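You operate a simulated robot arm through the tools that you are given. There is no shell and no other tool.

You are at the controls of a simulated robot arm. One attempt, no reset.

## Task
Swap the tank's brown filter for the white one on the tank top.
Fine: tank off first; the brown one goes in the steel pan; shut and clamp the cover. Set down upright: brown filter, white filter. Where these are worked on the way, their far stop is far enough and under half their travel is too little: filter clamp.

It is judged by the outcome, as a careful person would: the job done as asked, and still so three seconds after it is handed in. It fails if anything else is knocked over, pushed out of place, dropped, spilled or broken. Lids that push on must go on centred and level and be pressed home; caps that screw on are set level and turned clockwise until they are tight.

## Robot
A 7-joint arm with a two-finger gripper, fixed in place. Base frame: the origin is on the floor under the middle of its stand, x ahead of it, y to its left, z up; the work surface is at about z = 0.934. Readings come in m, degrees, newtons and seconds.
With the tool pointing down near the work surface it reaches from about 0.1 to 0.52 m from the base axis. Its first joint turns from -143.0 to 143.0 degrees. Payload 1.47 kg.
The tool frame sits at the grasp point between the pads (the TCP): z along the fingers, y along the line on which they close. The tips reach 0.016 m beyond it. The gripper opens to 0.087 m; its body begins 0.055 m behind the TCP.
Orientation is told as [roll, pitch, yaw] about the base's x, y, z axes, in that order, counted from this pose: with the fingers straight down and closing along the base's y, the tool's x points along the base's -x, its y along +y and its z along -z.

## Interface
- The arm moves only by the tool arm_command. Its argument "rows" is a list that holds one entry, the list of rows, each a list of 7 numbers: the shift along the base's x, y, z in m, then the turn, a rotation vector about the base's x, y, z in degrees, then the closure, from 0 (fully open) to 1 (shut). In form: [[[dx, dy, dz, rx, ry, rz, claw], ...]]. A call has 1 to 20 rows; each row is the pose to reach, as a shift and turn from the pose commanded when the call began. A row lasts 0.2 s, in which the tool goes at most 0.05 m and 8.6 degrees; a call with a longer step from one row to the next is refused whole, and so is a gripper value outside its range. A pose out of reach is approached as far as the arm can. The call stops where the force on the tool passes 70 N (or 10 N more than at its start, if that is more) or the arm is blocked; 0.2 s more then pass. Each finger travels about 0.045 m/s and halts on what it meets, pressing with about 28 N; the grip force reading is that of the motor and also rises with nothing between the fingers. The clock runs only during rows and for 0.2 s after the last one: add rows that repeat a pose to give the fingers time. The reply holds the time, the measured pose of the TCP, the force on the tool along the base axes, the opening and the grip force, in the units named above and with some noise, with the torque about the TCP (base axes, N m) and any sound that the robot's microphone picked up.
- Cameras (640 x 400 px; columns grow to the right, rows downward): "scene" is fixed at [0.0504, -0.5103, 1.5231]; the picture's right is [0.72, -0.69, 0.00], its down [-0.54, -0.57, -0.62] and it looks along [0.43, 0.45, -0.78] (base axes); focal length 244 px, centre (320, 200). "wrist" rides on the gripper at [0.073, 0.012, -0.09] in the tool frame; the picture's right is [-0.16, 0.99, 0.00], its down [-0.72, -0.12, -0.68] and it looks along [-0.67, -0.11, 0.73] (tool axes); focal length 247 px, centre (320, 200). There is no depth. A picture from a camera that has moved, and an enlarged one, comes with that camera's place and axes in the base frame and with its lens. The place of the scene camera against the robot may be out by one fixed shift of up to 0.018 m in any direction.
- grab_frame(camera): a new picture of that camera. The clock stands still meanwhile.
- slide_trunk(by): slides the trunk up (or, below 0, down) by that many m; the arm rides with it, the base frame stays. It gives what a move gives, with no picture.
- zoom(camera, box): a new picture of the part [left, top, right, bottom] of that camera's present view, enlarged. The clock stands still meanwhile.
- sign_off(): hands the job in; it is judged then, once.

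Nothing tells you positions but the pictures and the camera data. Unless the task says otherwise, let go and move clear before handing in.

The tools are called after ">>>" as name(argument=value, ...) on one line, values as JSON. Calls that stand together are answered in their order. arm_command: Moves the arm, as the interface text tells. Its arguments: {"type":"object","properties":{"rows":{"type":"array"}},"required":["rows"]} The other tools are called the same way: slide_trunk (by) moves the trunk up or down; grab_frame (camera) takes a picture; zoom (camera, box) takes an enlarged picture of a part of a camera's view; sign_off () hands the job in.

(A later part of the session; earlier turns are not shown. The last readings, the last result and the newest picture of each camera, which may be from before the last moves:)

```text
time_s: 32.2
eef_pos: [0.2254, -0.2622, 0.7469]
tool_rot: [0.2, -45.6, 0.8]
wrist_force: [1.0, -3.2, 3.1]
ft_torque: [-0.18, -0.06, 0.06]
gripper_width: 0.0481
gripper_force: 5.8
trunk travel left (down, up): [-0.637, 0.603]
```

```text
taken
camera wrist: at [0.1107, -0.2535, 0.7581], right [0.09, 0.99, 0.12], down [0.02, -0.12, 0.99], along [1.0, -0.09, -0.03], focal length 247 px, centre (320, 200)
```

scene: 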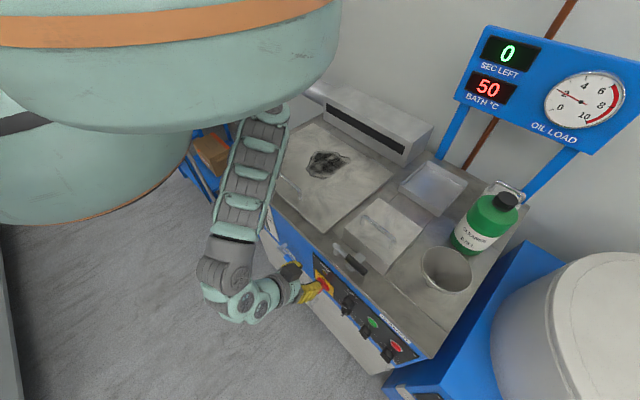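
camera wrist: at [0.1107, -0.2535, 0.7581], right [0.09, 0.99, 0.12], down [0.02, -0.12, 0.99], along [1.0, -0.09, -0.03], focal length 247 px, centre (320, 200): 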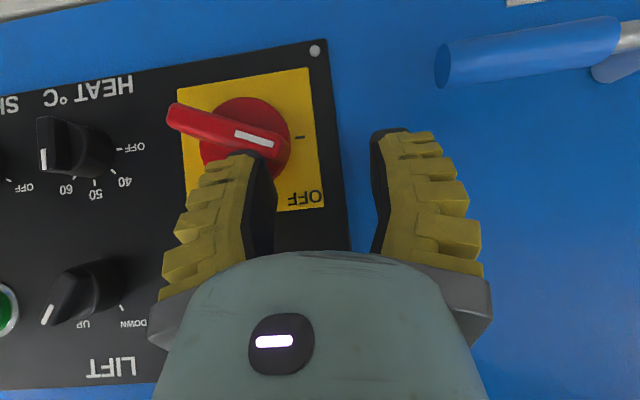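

About 65° turned; the finger now presses on top of the blade. I'll push down to bring it level with the OFF mark.

>>> arm_command(rows=[[[0, 0.003, -0.003, 0, 0, 0, 0.54], [0, 0.005, -0.006, 0, 0, 0, 0.54], [0, 0.006, -0.009, 0, 0, 0, 0.54], [0, 0.006, -0.012, 0, 0, 0, 0.54]]])

>>> grab_frame(camera="wrist")

```text
time_s: 33.2
eef_pos: [0.2257, -0.2599, 0.7385]
tool_rot: [-0.6, -46.0, 1.4]
wrist_force: [-12.3, 10.8, 67.3]
ft_torque: [-2.01, 0.28, -0.79]
gripper_width: 0.044
gripper_force: 4.5
trunk travel left (down, up): [-0.637, 0.603]
```

```text
taken
camera wrist: at [0.1116, -0.2504, 0.7488], right [0.09, 0.99, 0.11], down [0.01, -0.11, 0.99], along [1.0, -0.09, -0.02], focal length 247 px, centre (320, 200)
```

wrist: 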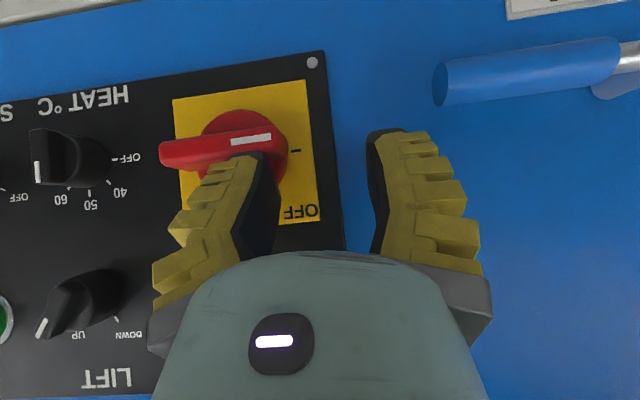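

The blade is now level, pointing at the OFF mark, and against its stop. I'll lift off and check the switch stays there.

>>> arm_command(rows=[[[0, 0.0, 0.006, 0, 0, 0, 0.54], [0, -0.005, 0.014, 0, 0, 0, 0.54], [-0.02, -0.015, 0.014, 0, 0, 0, 0.54], [-0.045, -0.03, 0.012, 0, 0, 0, 0.54], [-0.05, -0.04, 0.012, 0, 0, 0, 0.54]]])

>>> grab_frame(camera="wrist")

>>> grab_frame(camera="scene")

```text
time_s: 34.4
eef_pos: [0.1734, -0.2939, 0.7464]
tool_rot: [0.3, -45.6, 0.6]
wrist_force: [1.3, 0.3, 0.3]
ft_torque: [-0.03, -0.02, -0.02]
gripper_width: 0.0457
gripper_force: 4.2
trunk travel left (down, up): [-0.637, 0.603]
```

```text
taken
camera wrist: at [0.0603, -0.2859, 0.7574], right [0.09, 0.99, 0.12], down [0.02, -0.12, 0.99], along [1.0, -0.09, -0.03], focal length 247 px, centre (320, 200)
```

wrist: 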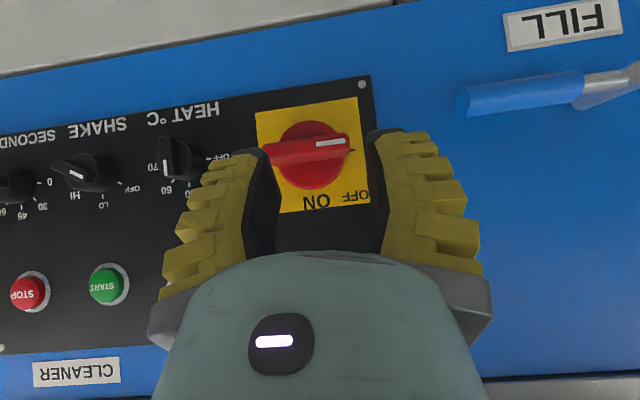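

```text
taken
```

scene: 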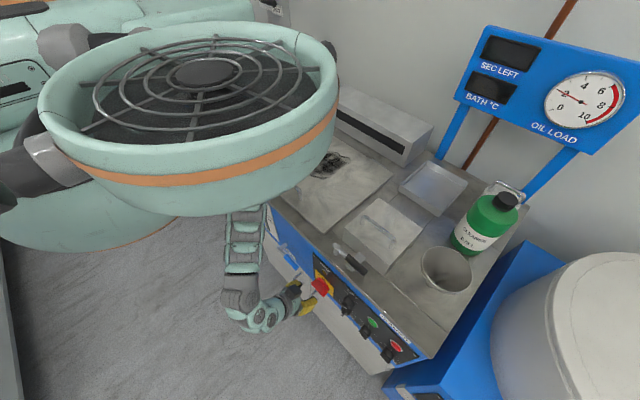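

The tank displays have gone dark, so the tank is off. Next comes the clamp: a lever on a post at about (0.282, -0.322), with its grip lying over the cover's tab out to y≈-0.42. I'll raise the trunk and turn the tool back to vertical.

>>> slide_trunk(by=0.3)

>>> arm_command(rows=[[[-0.01, -0.02, 0.04, 0, 6, 0, 0.54], [0.0, -0.04, 0.08, 0, 12, 0, 0.54], [0.01, -0.06, 0.1, 0, 20, 0, 0.54], [0.02, -0.08, 0.12, 0, 28, 0, 0.54], [0.03, -0.1, 0.12, 0, 36, 0, 0.54], [0.04, -0.1, 0.12, 0, 44, 0, 0.54], [0.05, -0.1, 0.12, 0, 45.5, 0, 0.54]]])

>>> grab_frame(camera="wrist")

>>> grab_frame(camera="scene")

```text
time_s: 37.4
eef_pos: [0.1741, -0.295, 1.0471]
tool_rot: [0.3, -45.6, 0.7]
wrist_force: [-0.5, 0.1, 0.1]
ft_torque: [0.01, -0.02, 0.0]
gripper_width: 0.046
gripper_force: 4.1
trunk travel left (down, up): [-0.937, 0.303]
```

```text
time_s: 39.0
eef_pos: [0.2237, -0.395, 1.1662]
tool_rot: [0.8, 0.1, 0.4]
wrist_force: [-0.5, -0.4, 0.2]
ft_torque: [0.02, 0.01, 0.04]
gripper_width: 0.0458
gripper_force: 4.1
trunk travel left (down, up): [-0.937, 0.303]
```

```text
taken
camera wrist: at [0.1516, -0.3859, 1.257], right [0.15, 0.99, 0.01], down [0.73, -0.12, 0.68], along [0.67, -0.09, -0.74], focal length 247 px, centre (320, 200)
```

wrist: 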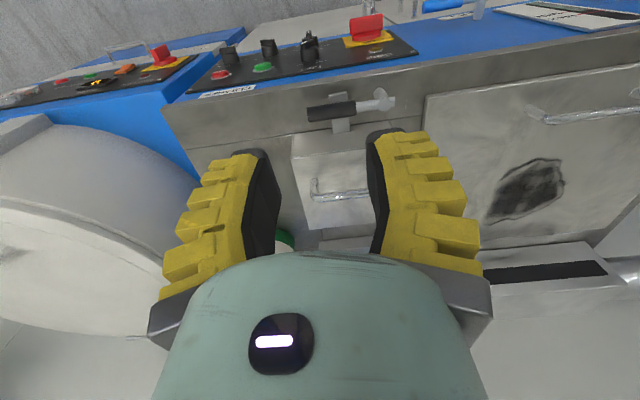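

```text
taken
```

scene: 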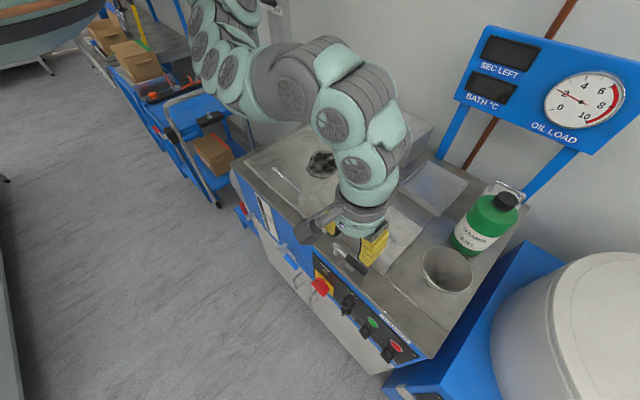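

>>> zoom(camera="wrist", box=[280, 60, 420, 160])

>>> zoom(camera="scene", box=[300, 190, 420, 290])

```text
4.00 times, centred on (350, 110) of wrist
camera zoom: at [0.1516, -0.3859, 1.257], right [0.15, 0.99, 0.01], down [0.73, -0.12, 0.68], along [0.67, -0.09, -0.74], focal length 988 px, centre (200, 560)
```

zoom: 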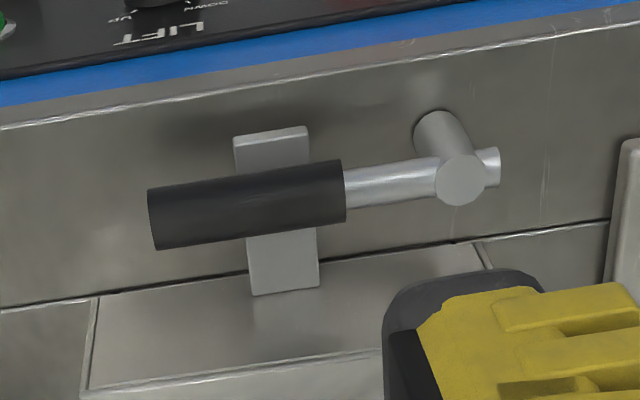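

```text
4.00 times, centred on (360, 240) of scene
camera zoom: at [0.0504, -0.5103, 1.5231], right [0.72, -0.69, 0.0], down [-0.54, -0.57, -0.62], along [0.43, 0.45, -0.78], focal length 976 px, centre (160, 40)
```

zoom: 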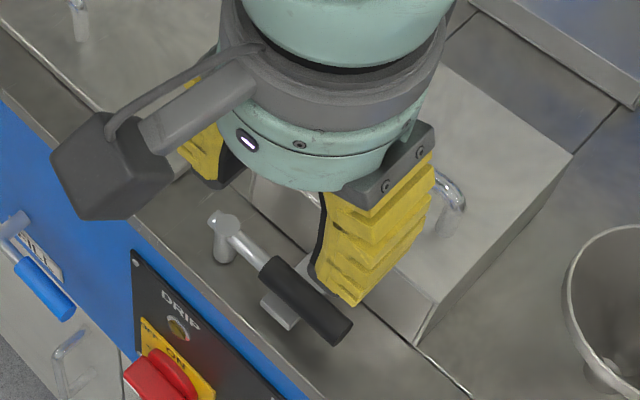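

The lever grip lies along y at x≈0.279, z≈0.955, with about 25 mm between it and the cover front. I'll turn the hand 90° so the fingers close across the lever, then tilt it slightly back so it clears the cover edge.

>>> arm_command(rows=[[[0, 0, 0, 0, 0, 8, 0.54], [0, 0, 0, 0, 0, 16, 0.54], [0, 0, 0, 0, 0, 24, 0.54], [0, 0, 0, 0, 0, 32, 0.54], [0, 0, 0, 0, 0, 40, 0.54], [0, 0, 0, 0, 0, 48, 0.54], [0, 0, 0, 0, 0, 56, 0.54], [0, 0, 0, 0, 0, 64, 0.54], [0, 0, 0, 0, 0, 72, 0.54], [0, 0, 0, 0, 0, 80, 0.54], [0, 0, 0, 0, 0, 88, 0.54], [0, 0, 0, 0, 0, 90, 0.54]]])

>>> grab_frame(camera="wrist")

>>> grab_frame(camera="scene")

```text
time_s: 41.6
eef_pos: [0.2233, -0.3941, 1.1671]
tool_rot: [0.8, -0.2, 90.6]
wrist_force: [-0.2, -1.1, -1.1]
ft_torque: [-0.02, -0.03, 0.0]
gripper_width: 0.0458
gripper_force: 4.7
trunk travel left (down, up): [-0.937, 0.303]
```

```text
taken
camera wrist: at [0.2154, -0.4691, 1.2569], right [-0.99, 0.15, 0.01], down [0.12, 0.72, 0.68], along [0.09, 0.67, -0.73], focal length 247 px, centre (320, 200)
```

wrist: 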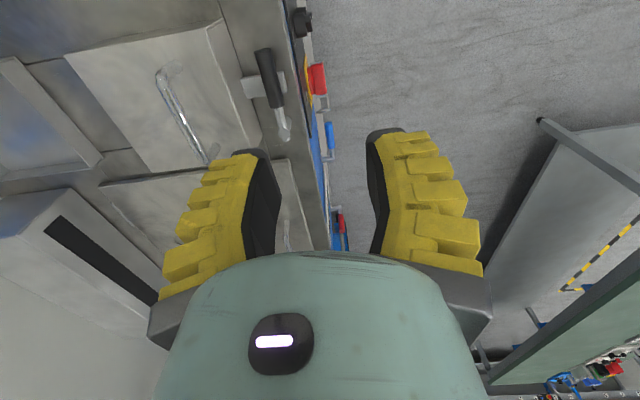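

```text
taken
```

scene: 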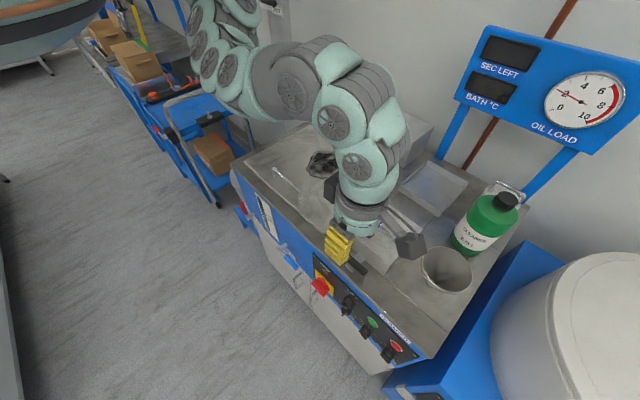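

>>> slide_trunk(by=-0.13)

>>> arm_command(rows=[[[0.0, -0.003, 0.0, 0, -8, 0, 0.6], [0.0, -0.006, 0.0, 0, -16, 0, 0.65], [0.0, -0.008, 0.0, 0, -24, 0, 0.68], [0.0, -0.008, 0.0, 0, -25, 0, 0.68]]])

>>> grab_frame(camera="wrist")

>>> zoom(camera="scene", box=[300, 190, 440, 290])

```text
time_s: 43.2
eef_pos: [0.2229, -0.3947, 1.0371]
tool_rot: [0.8, 0.0, 90.5]
wrist_force: [-0.7, 0.2, -0.4]
ft_torque: [-0.01, -0.03, 0.02]
gripper_width: 0.0458
gripper_force: 4.0
trunk travel left (down, up): [-0.807, 0.433]
```

```text
time_s: 44.2
eef_pos: [0.2253, -0.3862, 1.0971]
tool_rot: [-23.3, 0.2, 90.3]
wrist_force: [-0.6, 0.6, 0.6]
ft_torque: [-0.05, 0.01, -0.02]
gripper_width: 0.0341
gripper_force: 4.8
out of reach, approached as far as the arm can: row 2, 3, 4
trunk travel left (down, up): [-0.807, 0.433]
```

```text
taken
camera wrist: at [0.1812, -0.4611, 1.1754], right [-0.91, 0.15, -0.39], down [-0.17, 0.73, 0.67], along [0.39, 0.67, -0.63], focal length 247 px, centre (320, 200)
```

wrist: 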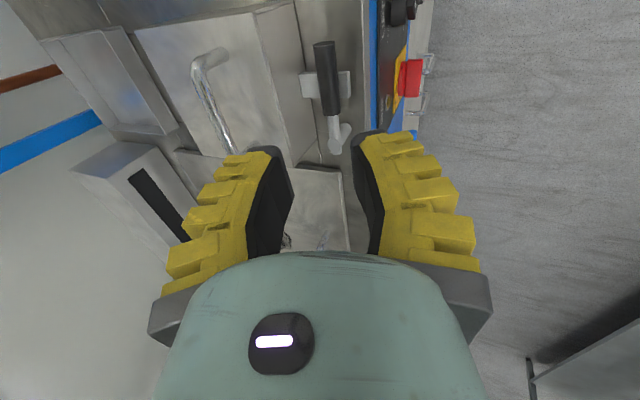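

```text
4.00 times, centred on (370, 240) of scene
camera zoom: at [0.0504, -0.5103, 1.5231], right [0.72, -0.69, 0.0], down [-0.54, -0.57, -0.62], along [0.43, 0.45, -0.78], focal length 976 px, centre (120, 40)
```

zoom: 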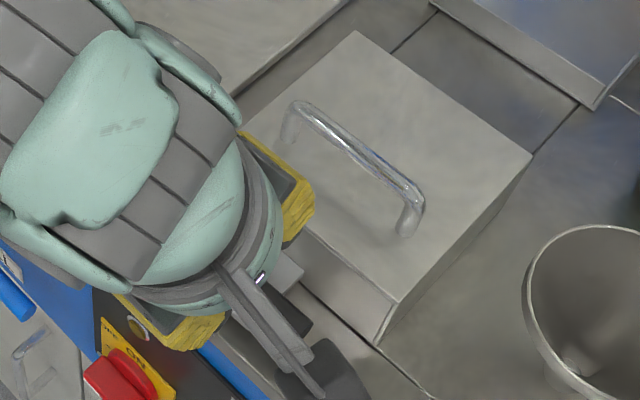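

>>> slide_trunk(by=-0.1)

>>> arm_command(rows=[[[0.015, -0.005, 0.01, 0, 0, 0, 0.7], [0.03, -0.01, 0.01, 0, 0, 0, 0.7], [0.045, -0.014, 0.01, 0, 0, 0, 0.7], [0.051, -0.015, 0.01, 0, 0, 0, 0.7]]])

>>> grab_frame(camera="wrist")

>>> zoom(camera="scene", box=[300, 190, 440, 290])

```text
time_s: 45.5
eef_pos: [0.2262, -0.3878, 0.9975]
tool_rot: [-23.3, 0.3, 90.2]
wrist_force: [0.3, -0.4, -0.7]
ft_torque: [0.01, -0.01, 0.01]
gripper_width: 0.034
gripper_force: 4.7
trunk travel left (down, up): [-0.707, 0.533]
```

```text
time_s: 46.5
eef_pos: [0.2764, -0.4033, 1.0078]
tool_rot: [-23.3, 0.3, 90.3]
wrist_force: [-0.1, 0.0, 0.0]
ft_torque: [-0.03, -0.01, 0.03]
gripper_width: 0.0324
gripper_force: 4.2
trunk travel left (down, up): [-0.707, 0.533]
```

```text
taken
camera wrist: at [0.2323, -0.4766, 1.0858], right [-0.91, 0.15, -0.39], down [-0.17, 0.73, 0.67], along [0.38, 0.67, -0.63], focal length 247 px, centre (320, 200)
```

wrist: 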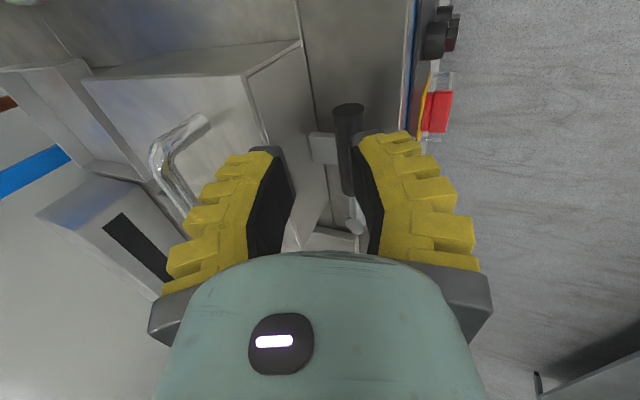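

```text
4.00 times, centred on (370, 240) of scene
camera zoom: at [0.0504, -0.5103, 1.5231], right [0.72, -0.69, 0.0], down [-0.54, -0.57, -0.62], along [0.43, 0.45, -0.78], focal length 976 px, centre (120, 40)
```

zoom: 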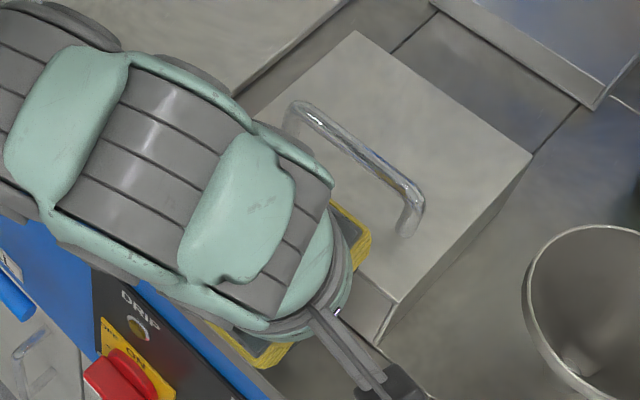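

The lever grip is at x≈0.280. I'll shift back slightly, narrow the fingers, and descend along the tool axis so they straddle the grip near its end.

>>> arm_command(rows=[[[-0.009, 0, 0, 0, 0, 0, 0.77], [-0.018, 0, 0, 0, 0, 0, 0.77], [-0.018, 0, 0, 0, 0, 0, 0.77]]])

>>> arm_command(rows=[[[0.006, 0, -0.014, 0, 0, 0, 0.77], [0.012, 0, -0.028, 0, 0, 0, 0.77], [0.016, 0, -0.038, 0, 0, 0, 0.77]]])

>>> grab_frame(camera="wrist")

```text
time_s: 47.3
eef_pos: [0.2589, -0.4024, 1.0077]
tool_rot: [-23.3, 0.2, 90.2]
wrist_force: [-0.1, -0.1, -0.3]
ft_torque: [-0.01, 0.03, 0.04]
gripper_width: 0.0265
gripper_force: 4.8
trunk travel left (down, up): [-0.707, 0.533]
```

```text
time_s: 48.1
eef_pos: [0.2752, -0.4033, 0.9691]
tool_rot: [-23.3, 0.4, 90.4]
wrist_force: [-0.1, 1.1, 0.0]
ft_torque: [0.02, 0.01, 0.02]
gripper_width: 0.0264
gripper_force: 3.8
trunk travel left (down, up): [-0.707, 0.533]
```

```text
taken
camera wrist: at [0.2305, -0.4765, 1.0476], right [-0.91, 0.15, -0.39], down [-0.17, 0.73, 0.67], along [0.38, 0.67, -0.63], focal length 247 px, centre (320, 200)
```

wrist: 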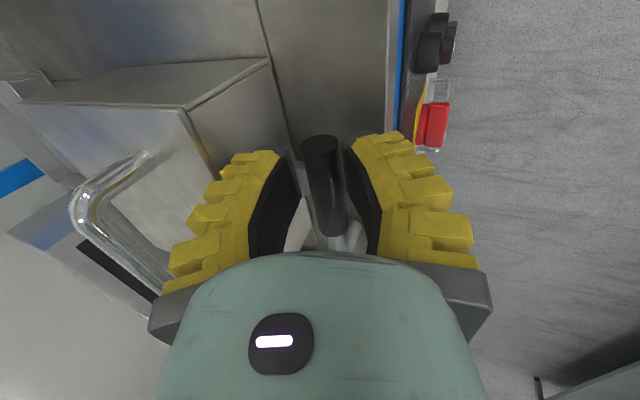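

The lever sits neatly between the pads. I'll go slightly deeper and close on it.

>>> arm_command(rows=[[[0.002, 0, -0.005, 0, 0, 0, 0.77], [0.0035, 0, -0.009, 0, 0, 0, 0.77], [0.0035, 0, -0.009, 0, 0, 0, 0.95], [0.0035, 0, -0.009, 0, 0, 0, 0.95]]])

>>> grab_frame(camera="wrist")

```text
time_s: 49.1
eef_pos: [0.277, -0.4023, 0.9616]
tool_rot: [-23.2, 0.2, 90.3]
wrist_force: [-5.2, 4.2, 9.8]
ft_torque: [0.39, -0.01, 0.15]
gripper_width: 0.014
gripper_force: 30.2
trunk travel left (down, up): [-0.707, 0.533]
```

```text
taken
camera wrist: at [0.2328, -0.4761, 1.039], right [-0.91, 0.15, -0.39], down [-0.17, 0.73, 0.67], along [0.38, 0.67, -0.63], focal length 247 px, centre (320, 200)
```

wrist: 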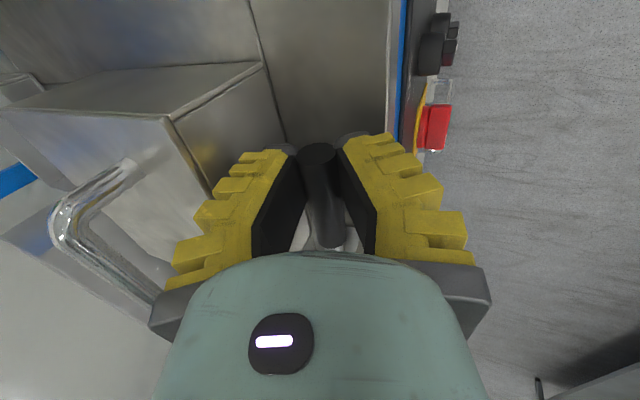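

Gripped (14 mm). I'll try swinging the lever a little toward the front of the tank about its post to see if it gives.

>>> arm_command(rows=[[[-0.0056, 0.0003, 0, 0, 0, -4, 0.95], [-0.0112, 0.0011, 0, 0, 0, -8, 0.95], [-0.0167, 0.0023, 0, 0, 0, -12, 0.95]]])

>>> grab_frame(camera="wrist")

```text
time_s: 49.9
eef_pos: [0.2622, -0.4002, 0.9611]
tool_rot: [-23.5, 0.3, 78.2]
wrist_force: [-1.8, 5.2, 10.5]
ft_torque: [-0.17, 0.01, 0.23]
gripper_width: 0.0133
gripper_force: 30.4
trunk travel left (down, up): [-0.707, 0.533]
```

```text
taken
camera wrist: at [0.2031, -0.4629, 1.0388], right [-0.86, 0.34, -0.39], down [-0.01, 0.75, 0.67], along [0.52, 0.57, -0.63], focal length 247 px, centre (320, 200)
```

wrist: 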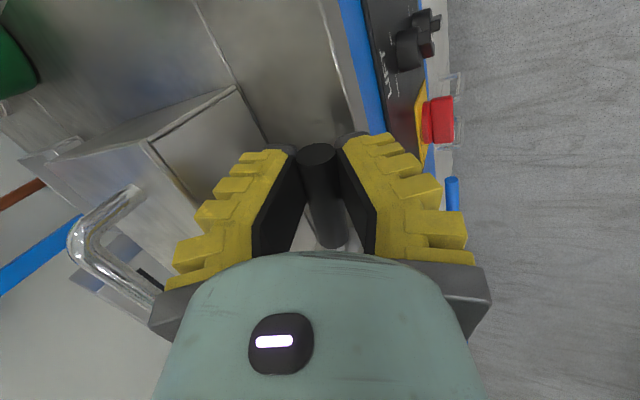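

The lever swings freely toward the front. I'll continue the arc about the post.

>>> arm_command(rows=[[[-0.0106, 0.003, 0, 0, 0, -8, 0.95], [-0.0208, 0.0076, 0, 0, 0, -16, 0.95], [-0.0302, 0.0135, 0, 0, 0, -24, 0.95], [-0.0388, 0.0207, 0, 0, 0, -32, 0.95]]])

>>> grab_frame(camera="wrist")

>>> zoom(camera="scene", box=[280, 180, 440, 300])

```text
time_s: 50.9
eef_pos: [0.223, -0.3784, 0.9598]
tool_rot: [-23.4, 0.3, 46.2]
wrist_force: [-1.3, 3.1, 12.5]
ft_torque: [-0.41, 0.36, 0.31]
gripper_width: 0.0149
gripper_force: 29.9
trunk travel left (down, up): [-0.707, 0.533]
```

```text
taken
camera wrist: at [0.1411, -0.4012, 1.0381], right [-0.55, 0.74, -0.39], down [0.38, 0.64, 0.67], along [0.74, 0.21, -0.63], focal length 247 px, centre (320, 200)
```

wrist: 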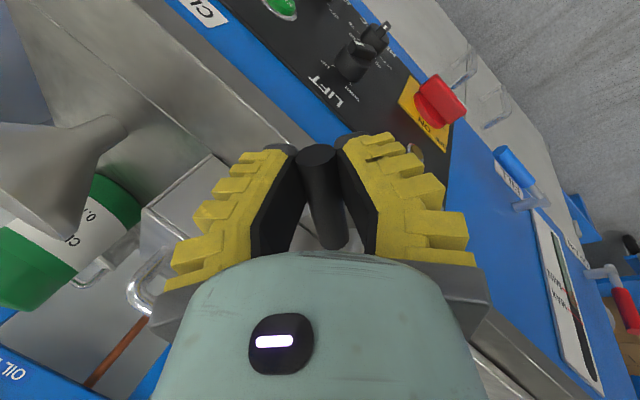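

```text
3.33 times, centred on (360, 240) of scene
camera zoom: at [0.0504, -0.5103, 1.5231], right [0.72, -0.69, 0.0], down [-0.54, -0.57, -0.62], along [0.43, 0.45, -0.78], focal length 813 px, centre (187, 67)
```

zoom: 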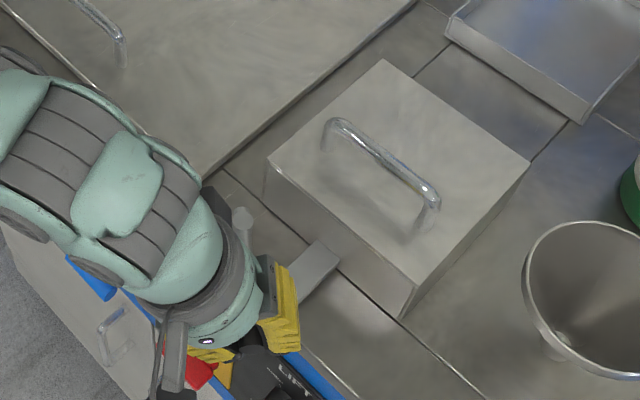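

The lever is 45° open and the cover's tab is exposed. I'll bring the hand upright (rotating about the lever's own axis), then continue swinging to its far stop.

>>> arm_command(rows=[[[0, 0, 0, 5, 5.3, 0, 0.95], [0, 0, 0, 10, 10.5, 0, 0.95], [0, 0, 0, 15, 15.6, 0, 0.95]]])

>>> arm_command(rows=[[[-0.0073, 0.0083, 0, 0, 0, -8, 0.95], [-0.0134, 0.0176, 0, 0, 0, -16, 0.95], [-0.0181, 0.0277, 0, 0, 0, -24, 0.95]]])

```text
time_s: 51.7
eef_pos: [0.2234, -0.3792, 0.9593]
tool_rot: [-1.6, 0.1, 46.4]
wrist_force: [3.8, -3.5, 0.3]
ft_torque: [-0.18, -0.08, -0.28]
gripper_width: 0.0141
gripper_force: 30.1
trunk travel left (down, up): [-0.707, 0.533]
```

```text
time_s: 52.5
eef_pos: [0.2053, -0.3511, 0.96]
tool_rot: [-1.7, 0.2, 22.2]
wrist_force: [1.9, -2.3, 2.4]
ft_torque: [-0.28, 0.31, -0.13]
gripper_width: 0.0133
gripper_force: 29.4
trunk travel left (down, up): [-0.707, 0.533]
```

>>> arm_command(rows=[[[-0.0036, 0.0105, 0, 0, 0, -8, 0.95], [-0.0054, 0.0215, 0, 0, 0, -16, 0.95]]])

>>> grab_frame(camera="wrist")

>>> zoom(camera="scene", box=[280, 180, 440, 300])

```text
time_s: 53.1
eef_pos: [0.1984, -0.3297, 0.9601]
tool_rot: [-1.6, 0.1, 6.3]
wrist_force: [0.5, 0.1, 1.3]
ft_torque: [-0.12, -0.08, -0.02]
gripper_width: 0.0119
gripper_force: 29.5
trunk travel left (down, up): [-0.707, 0.533]
```

```text
taken
camera wrist: at [0.1261, -0.3252, 1.0501], right [0.05, 1.0, -0.03], down [0.73, -0.02, 0.68], along [0.68, -0.06, -0.73], focal length 247 px, centre (320, 200)
```

wrist: 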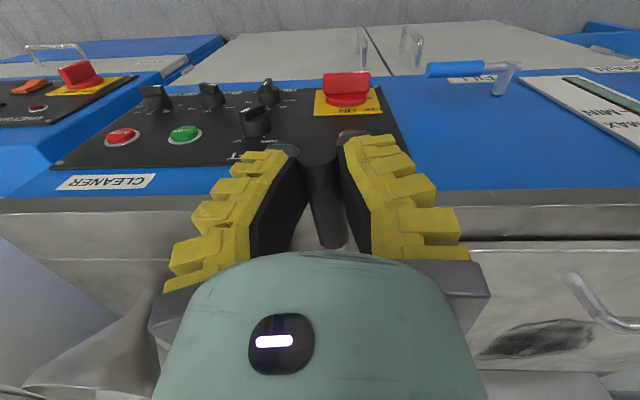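

```text
3.33 times, centred on (360, 240) of scene
camera zoom: at [0.0504, -0.5103, 1.5231], right [0.72, -0.69, 0.0], down [-0.54, -0.57, -0.62], along [0.43, 0.45, -0.78], focal length 813 px, centre (187, 67)
```

zoom: 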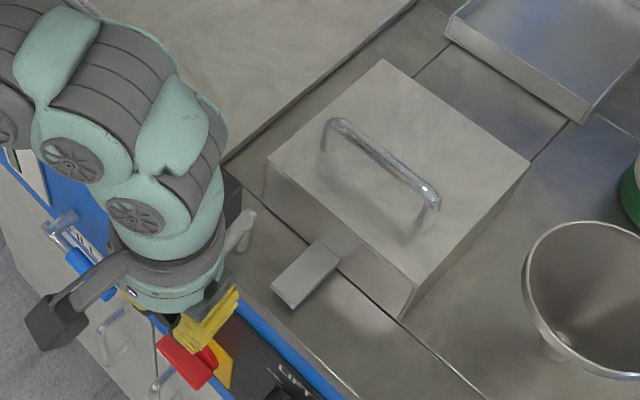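

>>> arm_command(rows=[[[0.0, 0.0055, 0, 0, 0, -4, 0.95], [0.0, 0.0105, 0, 0, 0, -8, 0.95], [0.0009, 0.0217, 0, 0, 0, -16, 0.95]]])

```text
time_s: 53.9
eef_pos: [0.1997, -0.3171, 0.9638]
tool_rot: [-2.8, 0.2, -9.7]
wrist_force: [-5.5, -34.4, 2.7]
ft_torque: [-0.35, -0.52, 0.6]
gripper_width: 0.0126
gripper_force: 29.7
trunk travel left (down, up): [-0.707, 0.533]
```

The lever has met its far stop at about 90°. I'll release it and lift clear.

>>> arm_command(rows=[[[0.0, -0.008, 0, 0, 0, 4, 0.95], [0.0, -0.008, 0, 0, 0, 4, 0.6], [0.0, -0.008, 0, 0, 0, 4, 0.5], [0.0, -0.008, 0.02, 0, 0, 4, 0.5], [0.0, -0.008, 0.06, 0, 0, 8, 0.5], [0.0, -0.008, 0.1, 0, 0, 9, 0.5]]])

>>> grab_frame(camera="wrist")

>>> grab_frame(camera="scene")

```text
time_s: 55.3
eef_pos: [0.2035, -0.3069, 1.0]
tool_rot: [-1.9, 0.0, -1.4]
wrist_force: [0.6, -0.1, 0.3]
ft_torque: [-0.01, 0.01, -0.03]
gripper_width: 0.0493
gripper_force: 4.5
out of reach, approached as far as the arm can: row 5, 6
trunk travel left (down, up): [-0.707, 0.533]
```

```text
taken
camera wrist: at [0.1323, -0.2912, 1.0893], right [0.18, 0.98, -0.03], down [0.72, -0.11, 0.68], along [0.67, -0.15, -0.73], focal length 247 px, centre (320, 200)
```

wrist: 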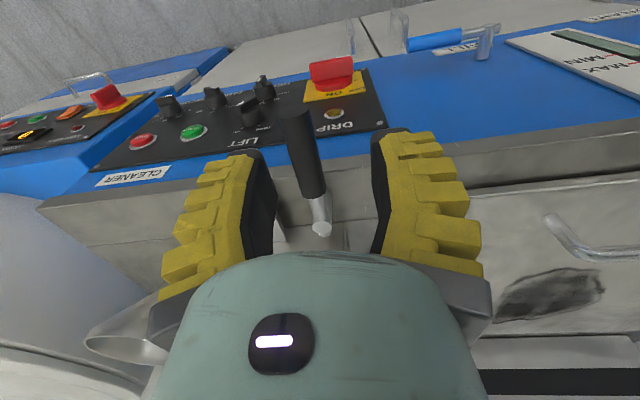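

```text
taken
```

scene: 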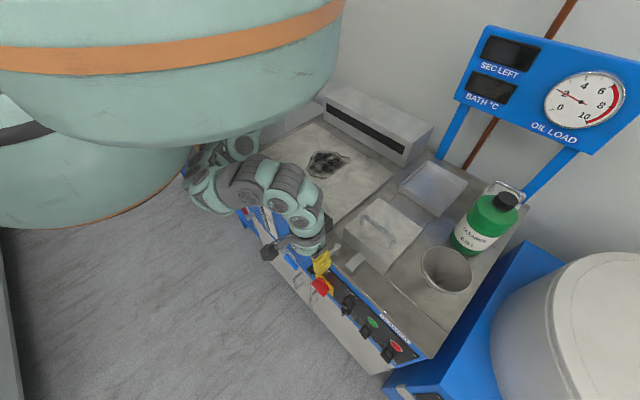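

The clamp lever now points out over the front edge, fully open. I'll raise the trunk and move to look at the cover handle and test outward reach at a safe height.

>>> slide_trunk(by=0.16)

>>> arm_command(rows=[[[0.02, -0.02, 0, 0, 0, 0, 0.3], [0.06, -0.04, 0, 0, 0, 0, 0.3], [0.1, -0.06, 0, 0, 0, 0, 0.3], [0.14, -0.07, 0, 0, 0, 0, 0.3], [0.16, -0.07, 0, 0, 0, 0, 0.3]]])

>>> grab_frame(camera="wrist")

>>> grab_frame(camera="scene")

```text
time_s: 57.2
eef_pos: [0.2044, -0.3052, 1.1584]
tool_rot: [-2.0, 0.0, -1.4]
wrist_force: [0.8, 0.8, 0.2]
ft_torque: [0.01, -0.01, -0.01]
gripper_width: 0.0492
gripper_force: 4.0
trunk travel left (down, up): [-0.867, 0.373]
```

```text
time_s: 58.4
eef_pos: [0.3638, -0.3771, 1.1601]
tool_rot: [-1.9, -0.1, -1.4]
wrist_force: [0.4, -0.5, -0.1]
ft_torque: [-0.02, -0.05, -0.01]
gripper_width: 0.0654
gripper_force: 3.6
trunk travel left (down, up): [-0.867, 0.373]
```

```text
taken
camera wrist: at [0.2927, -0.3612, 1.2495], right [0.18, 0.98, -0.03], down [0.72, -0.11, 0.68], along [0.67, -0.15, -0.73], focal length 247 px, centre (320, 200)
```

wrist: 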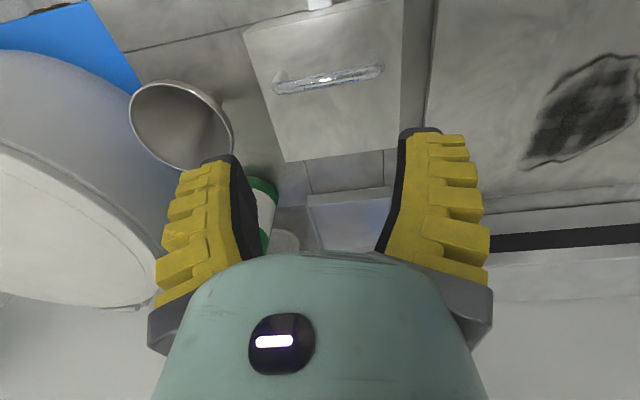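

```text
taken
```

scene: 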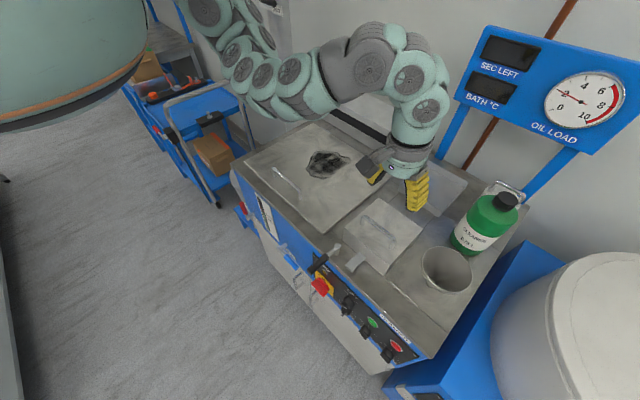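

Next I'll test how far outward the vertical tool can reach at this height, moving over clear space toward the pan.

>>> arm_command(rows=[[[0.04, 0.0, 0.0, 0, 0, 0, 0.3], [0.08, 0.0, 0.0, 0, 0, 0, 0.3], [0.12, 0.0, 0.0, 0, 0, 0, 0.3], [0.16, 0.0, 0.0, 0, 0, 0, 0.3], [0.2, 0.0, 0.0, 0, 0, 0, 0.3]]])

```text
time_s: 59.6
eef_pos: [0.5642, -0.3743, 1.1583]
tool_rot: [-2.0, 0.0, -1.3]
wrist_force: [-1.3, 0.0, -1.0]
ft_torque: [0.0, -0.05, 0.01]
gripper_width: 0.0655
gripper_force: 3.7
trunk travel left (down, up): [-0.867, 0.373]
```

>>> arm_command(rows=[[[0.04, 0.0, 0.0, 0, 0, 0, 0.3], [0.08, 0.0, 0.0, 0, 0, 0, 0.3], [0.11, 0.0, 0.0, 0, 0, 0, 0.3]]])

>>> grab_frame(camera="wrist")

>>> grab_frame(camera="scene")

```text
time_s: 60.4
eef_pos: [0.6071, -0.3545, 1.1643]
tool_rot: [-1.9, 0.0, -1.3]
wrist_force: [-0.6, 0.2, -0.4]
ft_torque: [0.0, -0.03, 0.01]
gripper_width: 0.0655
gripper_force: 3.3
out of reach, approached as far as the arm can: row 1, 2, 3
trunk travel left (down, up): [-0.867, 0.373]
```

```text
taken
camera wrist: at [0.537, -0.3389, 1.2535], right [0.18, 0.98, -0.03], down [0.72, -0.11, 0.68], along [0.67, -0.15, -0.73], focal length 247 px, centre (320, 200)
```

wrist: 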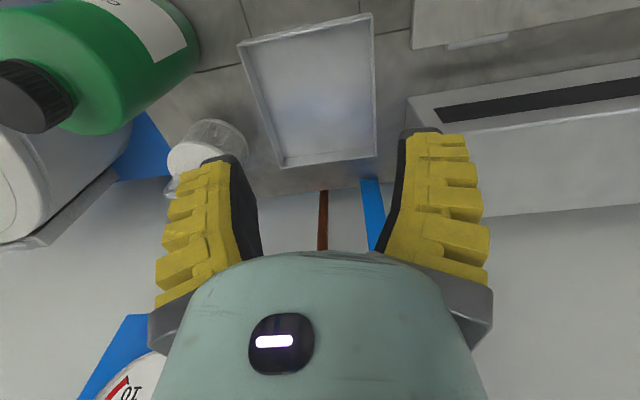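

```text
taken
```

scene: 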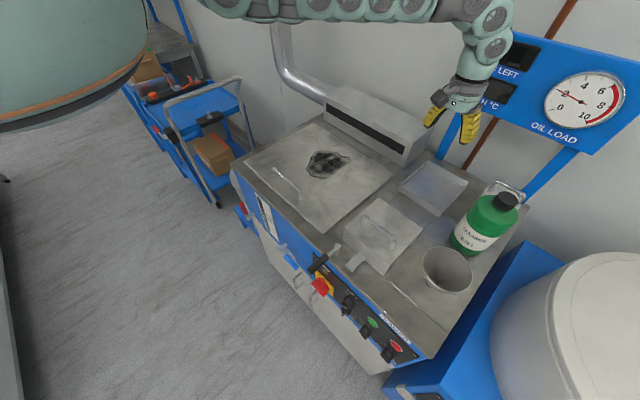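

>>> zoom(camera="wrist", box=[140, 90, 280, 210])

>>> zoom(camera="wrist", box=[220, 0, 400, 180])

```text
3.33 times, centred on (210, 150) of wrist
camera zoom: at [0.537, -0.3389, 1.2535], right [0.18, 0.98, -0.03], down [0.72, -0.11, 0.68], along [0.67, -0.15, -0.73], focal length 823 px, centre (687, 367)
```

zoom: 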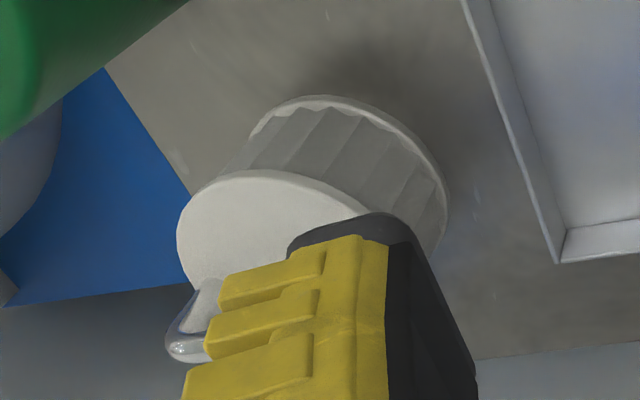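

```text
2.22 times, centred on (310, 90) of wrist
camera zoom: at [0.537, -0.3389, 1.2535], right [0.18, 0.98, -0.03], down [0.72, -0.11, 0.68], along [0.67, -0.15, -0.73], focal length 549 px, centre (342, 444)
```

zoom: 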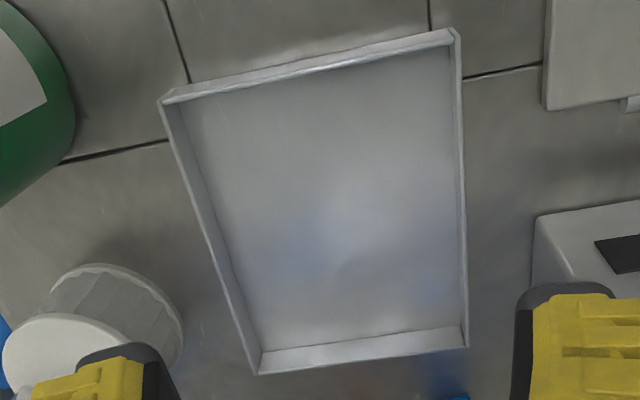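

Reach is about 0.70 m with a vertical tool, so the white filter (centre ≈(0.70, -0.53), bail handle along y at z≈1.03) will need an outward tilt. First the cover: its handle bar lies along y at x≈0.363, z≈1.016. I'll go above it with the fingers closing along x.

>>> arm_command(rows=[[[-0.02, -0.002, 0.0, 0, 0, 7.6, 0.3], [-0.04, -0.004, 0.0, 0, 0, 15.2, 0.3], [-0.06, -0.006, 0.0, 0, 0, 22.8, 0.3], [-0.08, -0.008, 0.0, 0, 0, 30.4, 0.3], [-0.1, -0.01, 0.0, 0, 0, 38, 0.3], [-0.12, -0.012, 0.0, 0, 0, 45.6, 0.3], [-0.14, -0.014, 0.0, 0, 0, 53.2, 0.3], [-0.16, -0.016, 0.0, 0, 0, 60.8, 0.3], [-0.18, -0.018, 0.0, 0, 0, 68.4, 0.3], [-0.2, -0.02, 0.0, 0, 0, 76, 0.3], [-0.22, -0.022, 0.0, 0, 0, 83.6, 0.3], [-0.244, -0.0225, 0.0, 0, 0, 91.3, 0.3]]])

>>> grab_frame(camera="wrist")

```text
time_s: 63.0
eef_pos: [0.3661, -0.3755, 1.1623]
tool_rot: [-2.1, 0.0, 90.1]
wrist_force: [0.2, 0.4, -0.3]
ft_torque: [-0.02, 0.01, -0.01]
gripper_width: 0.0655
gripper_force: 3.0
trunk travel left (down, up): [-0.867, 0.373]
```

```text
taken
camera wrist: at [0.3525, -0.4498, 1.2519], right [-0.99, 0.16, -0.04], down [0.09, 0.72, 0.68], along [0.13, 0.67, -0.73], focal length 247 px, centre (320, 200)
```

wrist: 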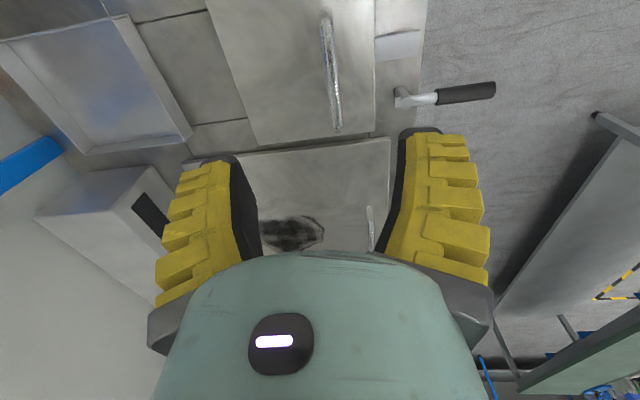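

>>> slide_trunk(by=-0.1)

>>> arm_command(rows=[[[-0.001, 0, 0.0, 0, 1, 0, 0.5], [-0.002, 0, 0.0, 0, 2.1, 0, 0.55], [-0.002, 0, 0.0, 0, 2.1, 0, 0.55]]])

>>> grab_frame(camera="wrist")

>>> zoom(camera="scene", box=[300, 150, 480, 290])

```text
time_s: 64.3
eef_pos: [0.3651, -0.3762, 1.0626]
tool_rot: [-2.2, 0.1, 89.9]
wrist_force: [-0.2, 0.0, 0.6]
ft_torque: [0.0, 0.0, 0.02]
gripper_width: 0.0654
gripper_force: 2.7
trunk travel left (down, up): [-0.767, 0.473]
```

```text
time_s: 65.1
eef_pos: [0.3638, -0.378, 1.0585]
tool_rot: [-0.1, 0.3, 89.9]
wrist_force: [-0.7, 0.1, -0.7]
ft_torque: [-0.01, 0.02, -0.03]
gripper_width: 0.0448
gripper_force: 4.9
out of reach, approached as far as the arm can: row 2, 3
trunk travel left (down, up): [-0.767, 0.473]
```

```text
taken
camera wrist: at [0.354, -0.4517, 1.1482], right [-0.99, 0.16, 0.0], down [0.12, 0.73, 0.68], along [0.11, 0.67, -0.73], focal length 247 px, centre (320, 200)
```

wrist: 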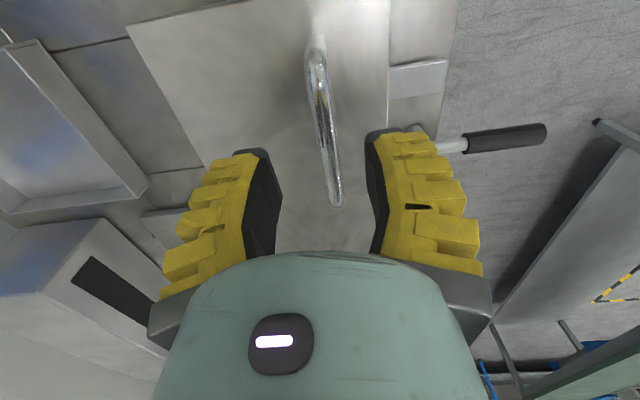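

```text
2.86 times, centred on (390, 220) of scene
camera zoom: at [0.0504, -0.5103, 1.5231], right [0.72, -0.69, 0.0], down [-0.54, -0.57, -0.62], along [0.43, 0.45, -0.78], focal length 697 px, centre (120, 143)
```

zoom: 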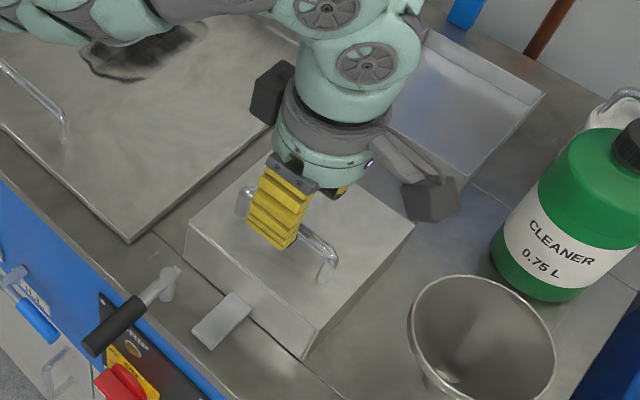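

The bar lies between the fingers, 2 mm off centre. I'll descend onto it.

>>> arm_command(rows=[[[-0.001, 0.001, -0.015, 0, 0, 0, 0.55], [-0.0015, 0.001, -0.03, 0, 0, 0, 0.55], [-0.0015, 0.001, -0.041, 0, 0, 0, 0.55]]])

```text
time_s: 65.9
eef_pos: [0.3645, -0.3778, 1.0179]
tool_rot: [0.1, 0.2, 89.9]
wrist_force: [-0.2, -0.7, -1.0]
ft_torque: [0.0, -0.03, 0.02]
gripper_width: 0.0451
gripper_force: 3.6
trunk travel left (down, up): [-0.767, 0.473]
```

>>> arm_command(rows=[[[-0.001, 0, 0, 0, 0, 0, 0.8], [-0.002, 0, 0, 0, 0, 0, 1.0], [-0.002, 0, 0, 0, 0, 0, 1.0], [-0.002, 0, 0, 0, 0, 0, 1.0]]])

>>> zoom(camera="scene", box=[300, 150, 480, 290])

```text
time_s: 66.9
eef_pos: [0.3621, -0.3753, 1.0166]
tool_rot: [0.0, 0.1, 89.9]
wrist_force: [1.5, -0.9, -3.4]
ft_torque: [0.01, 0.03, 0.01]
gripper_width: 0.0062
gripper_force: 28.1
trunk travel left (down, up): [-0.767, 0.473]
```

```text
2.86 times, centred on (390, 220) of scene
camera zoom: at [0.0504, -0.5103, 1.5231], right [0.72, -0.69, 0.0], down [-0.54, -0.57, -0.62], along [0.43, 0.45, -0.78], focal length 697 px, centre (120, 143)
```

zoom: 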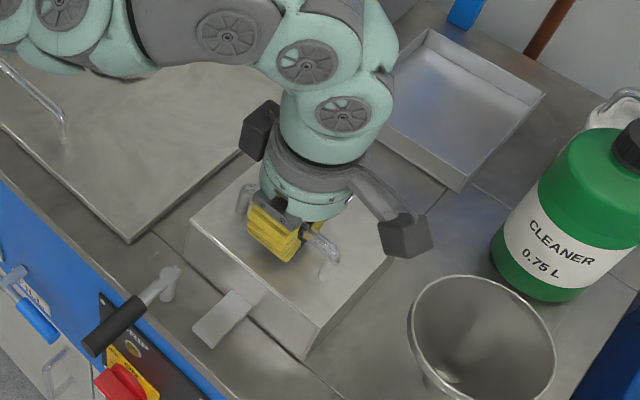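

The bar is gripped. I'll lift gently along an arc about a presumed rear hinge and watch what the cover does.

>>> arm_command(rows=[[[0.003, 0, 0.004, 0, 0, 0, 1.0], [0.0064, 0, 0.0084, 0, 0, 0, 1.0], [0.01, 0, 0.0124, 0, 0, 0, 1.0], [0.0136, 0, 0.0162, 0, 0, 0, 1.0]]])

>>> zoom(camera="scene", box=[300, 150, 480, 290])

>>> grab_frame(camera="wrist")

```text
time_s: 67.9
eef_pos: [0.3784, -0.3766, 1.0341]
tool_rot: [-0.5, 0.1, 90.1]
wrist_force: [25.5, -17.0, -36.0]
ft_torque: [-0.11, 0.24, -0.09]
gripper_width: 0.006
gripper_force: 30.1
trunk travel left (down, up): [-0.767, 0.473]
```

```text
2.86 times, centred on (390, 220) of scene
camera zoom: at [0.0504, -0.5103, 1.5231], right [0.72, -0.69, 0.0], down [-0.54, -0.57, -0.62], along [0.43, 0.45, -0.78], focal length 697 px, centre (120, 143)
```

zoom: 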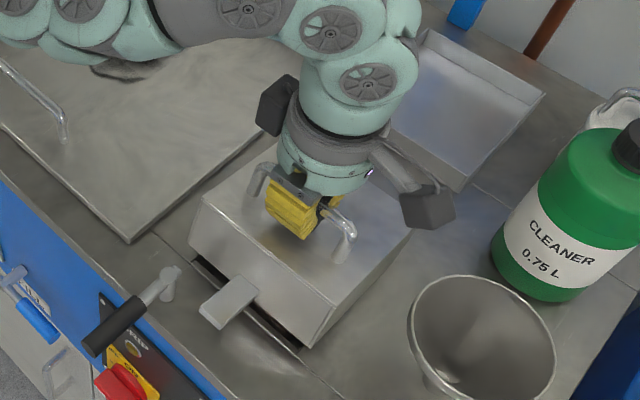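

```text
taken
camera wrist: at [0.3683, -0.4505, 1.1228], right [-0.99, 0.15, -0.01], down [0.11, 0.73, 0.68], along [0.11, 0.67, -0.73], focal length 247 px, centre (320, 200)
```

wrist: 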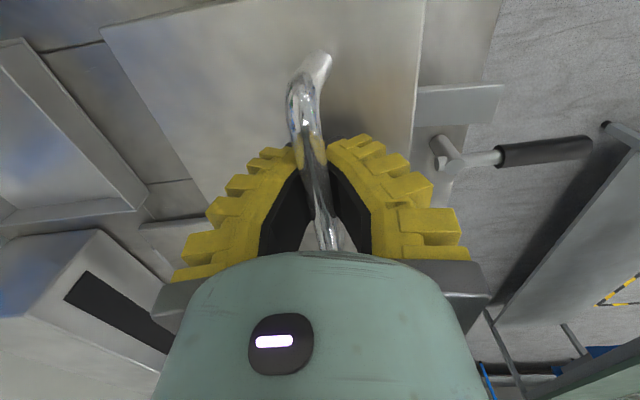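

It's hinged at the back as expected. I'll refine the arc (hinge ≈ x 0.464, z 0.938) and continue opening.

>>> arm_command(rows=[[[0.006, 0, 0.0033, 0, 0, 0, 1.0], [0.012, 0, 0.0066, 0, 0, 0, 1.0], [0.0165, 0, 0.01, 0, 0, 0, 1.0], [0.0212, 0, 0.013, 0, 0, 0, 1.0], [0.031, 0, 0.0186, 0, 0, 0, 1.0], [0.0412, 0, 0.0233, 0, 0, 0, 1.0]]])

>>> zoom(camera="scene", box=[300, 150, 480, 290])

```text
time_s: 69.3
eef_pos: [0.4146, -0.375, 1.0567]
tool_rot: [0.1, -0.2, 89.9]
wrist_force: [12.3, -5.8, -34.8]
ft_torque: [0.35, 0.08, 0.01]
gripper_width: 0.006
gripper_force: 29.9
trunk travel left (down, up): [-0.767, 0.473]
```

```text
2.86 times, centred on (390, 220) of scene
camera zoom: at [0.0504, -0.5103, 1.5231], right [0.72, -0.69, 0.0], down [-0.54, -0.57, -0.62], along [0.43, 0.45, -0.78], focal length 697 px, centre (120, 143)
```

zoom: 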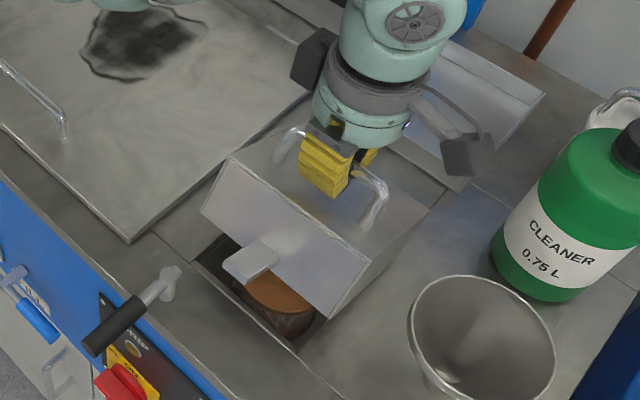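

The brown filter is visible in its well. I'll keep opening the cover, tilting the hand slightly so it stays clear of the cover.

>>> arm_command(rows=[[[0.0105, 0, 0.0038, 0, 0, 0, 1.0], [0.0214, 0, 0.0067, 0, 2, 0, 1.0], [0.0324, 0, 0.0086, 0, 4, 0, 1.0], [0.0436, 0, 0.0096, 0, 6, 0, 1.0], [0.0549, 0, 0.0096, 0, 8, 0, 1.0], [0.066, 0, 0.0086, 0, 10, 0, 1.0]]])

>>> grab_frame(camera="scene")

>>> grab_frame(camera="wrist")

```text
time_s: 70.7
eef_pos: [0.479, -0.3756, 1.0641]
tool_rot: [10.3, -0.1, 89.7]
wrist_force: [-2.1, -1.9, -24.2]
ft_torque: [0.39, 0.11, -0.06]
gripper_width: 0.0057
gripper_force: 29.9
trunk travel left (down, up): [-0.767, 0.473]
```

```text
taken
```

scene: 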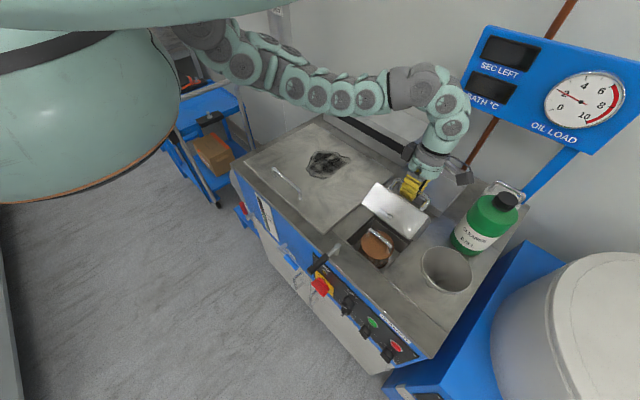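

```text
taken
camera wrist: at [0.4843, -0.4496, 1.1537], right [-0.97, 0.16, 0.18], down [0.24, 0.72, 0.65], along [-0.02, 0.67, -0.74], focal length 247 px, centre (320, 200)
```

wrist: 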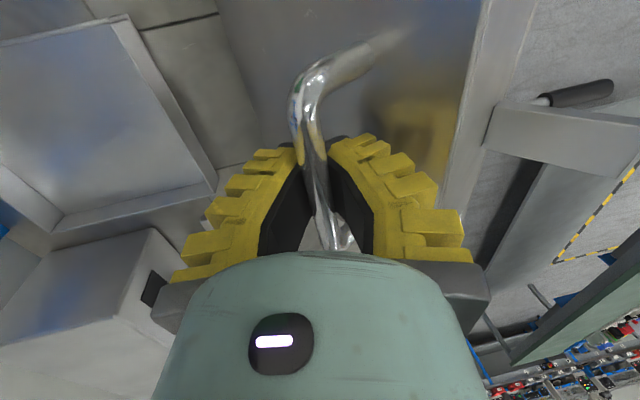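

>>> arm_command(rows=[[[0.0111, 0, -0.002, 0, 1, 0, 1.0], [0.0219, 0, -0.005, 0, 2, 0, 1.0], [0.0325, 0, -0.0088, 0, 3, 0, 1.0], [0.0426, 0, -0.0136, 0, 3, 0, 1.0]]])

>>> grab_frame(camera="wrist")

>>> zoom(camera="scene", box=[320, 130, 500, 290])

```text
time_s: 71.7
eef_pos: [0.5203, -0.3748, 1.0484]
tool_rot: [13.4, 0.1, 90.0]
wrist_force: [-9.0, 0.9, -21.9]
ft_torque: [0.27, 0.08, -0.03]
gripper_width: 0.006
gripper_force: 30.4
trunk travel left (down, up): [-0.767, 0.473]
```

```text
taken
camera wrist: at [0.5309, -0.4496, 1.1388], right [-0.96, 0.16, 0.23], down [0.27, 0.72, 0.63], along [-0.06, 0.67, -0.74], focal length 247 px, centre (320, 200)
```

wrist: 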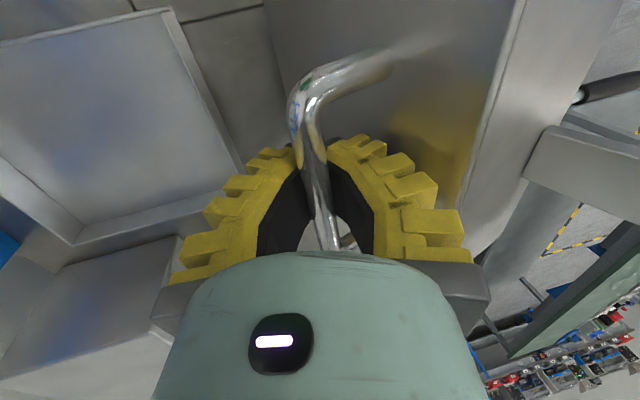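

```text
2.50 times, centred on (410, 210) of scene
camera zoom: at [0.0504, -0.5103, 1.5231], right [0.72, -0.69, 0.0], down [-0.54, -0.57, -0.62], along [0.43, 0.45, -0.78], focal length 610 px, centre (95, 175)
```

zoom: 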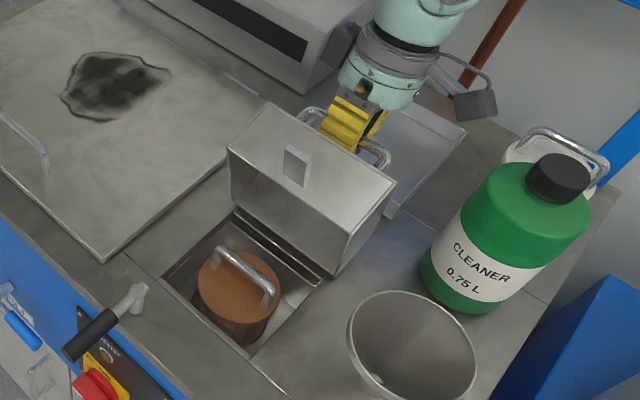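

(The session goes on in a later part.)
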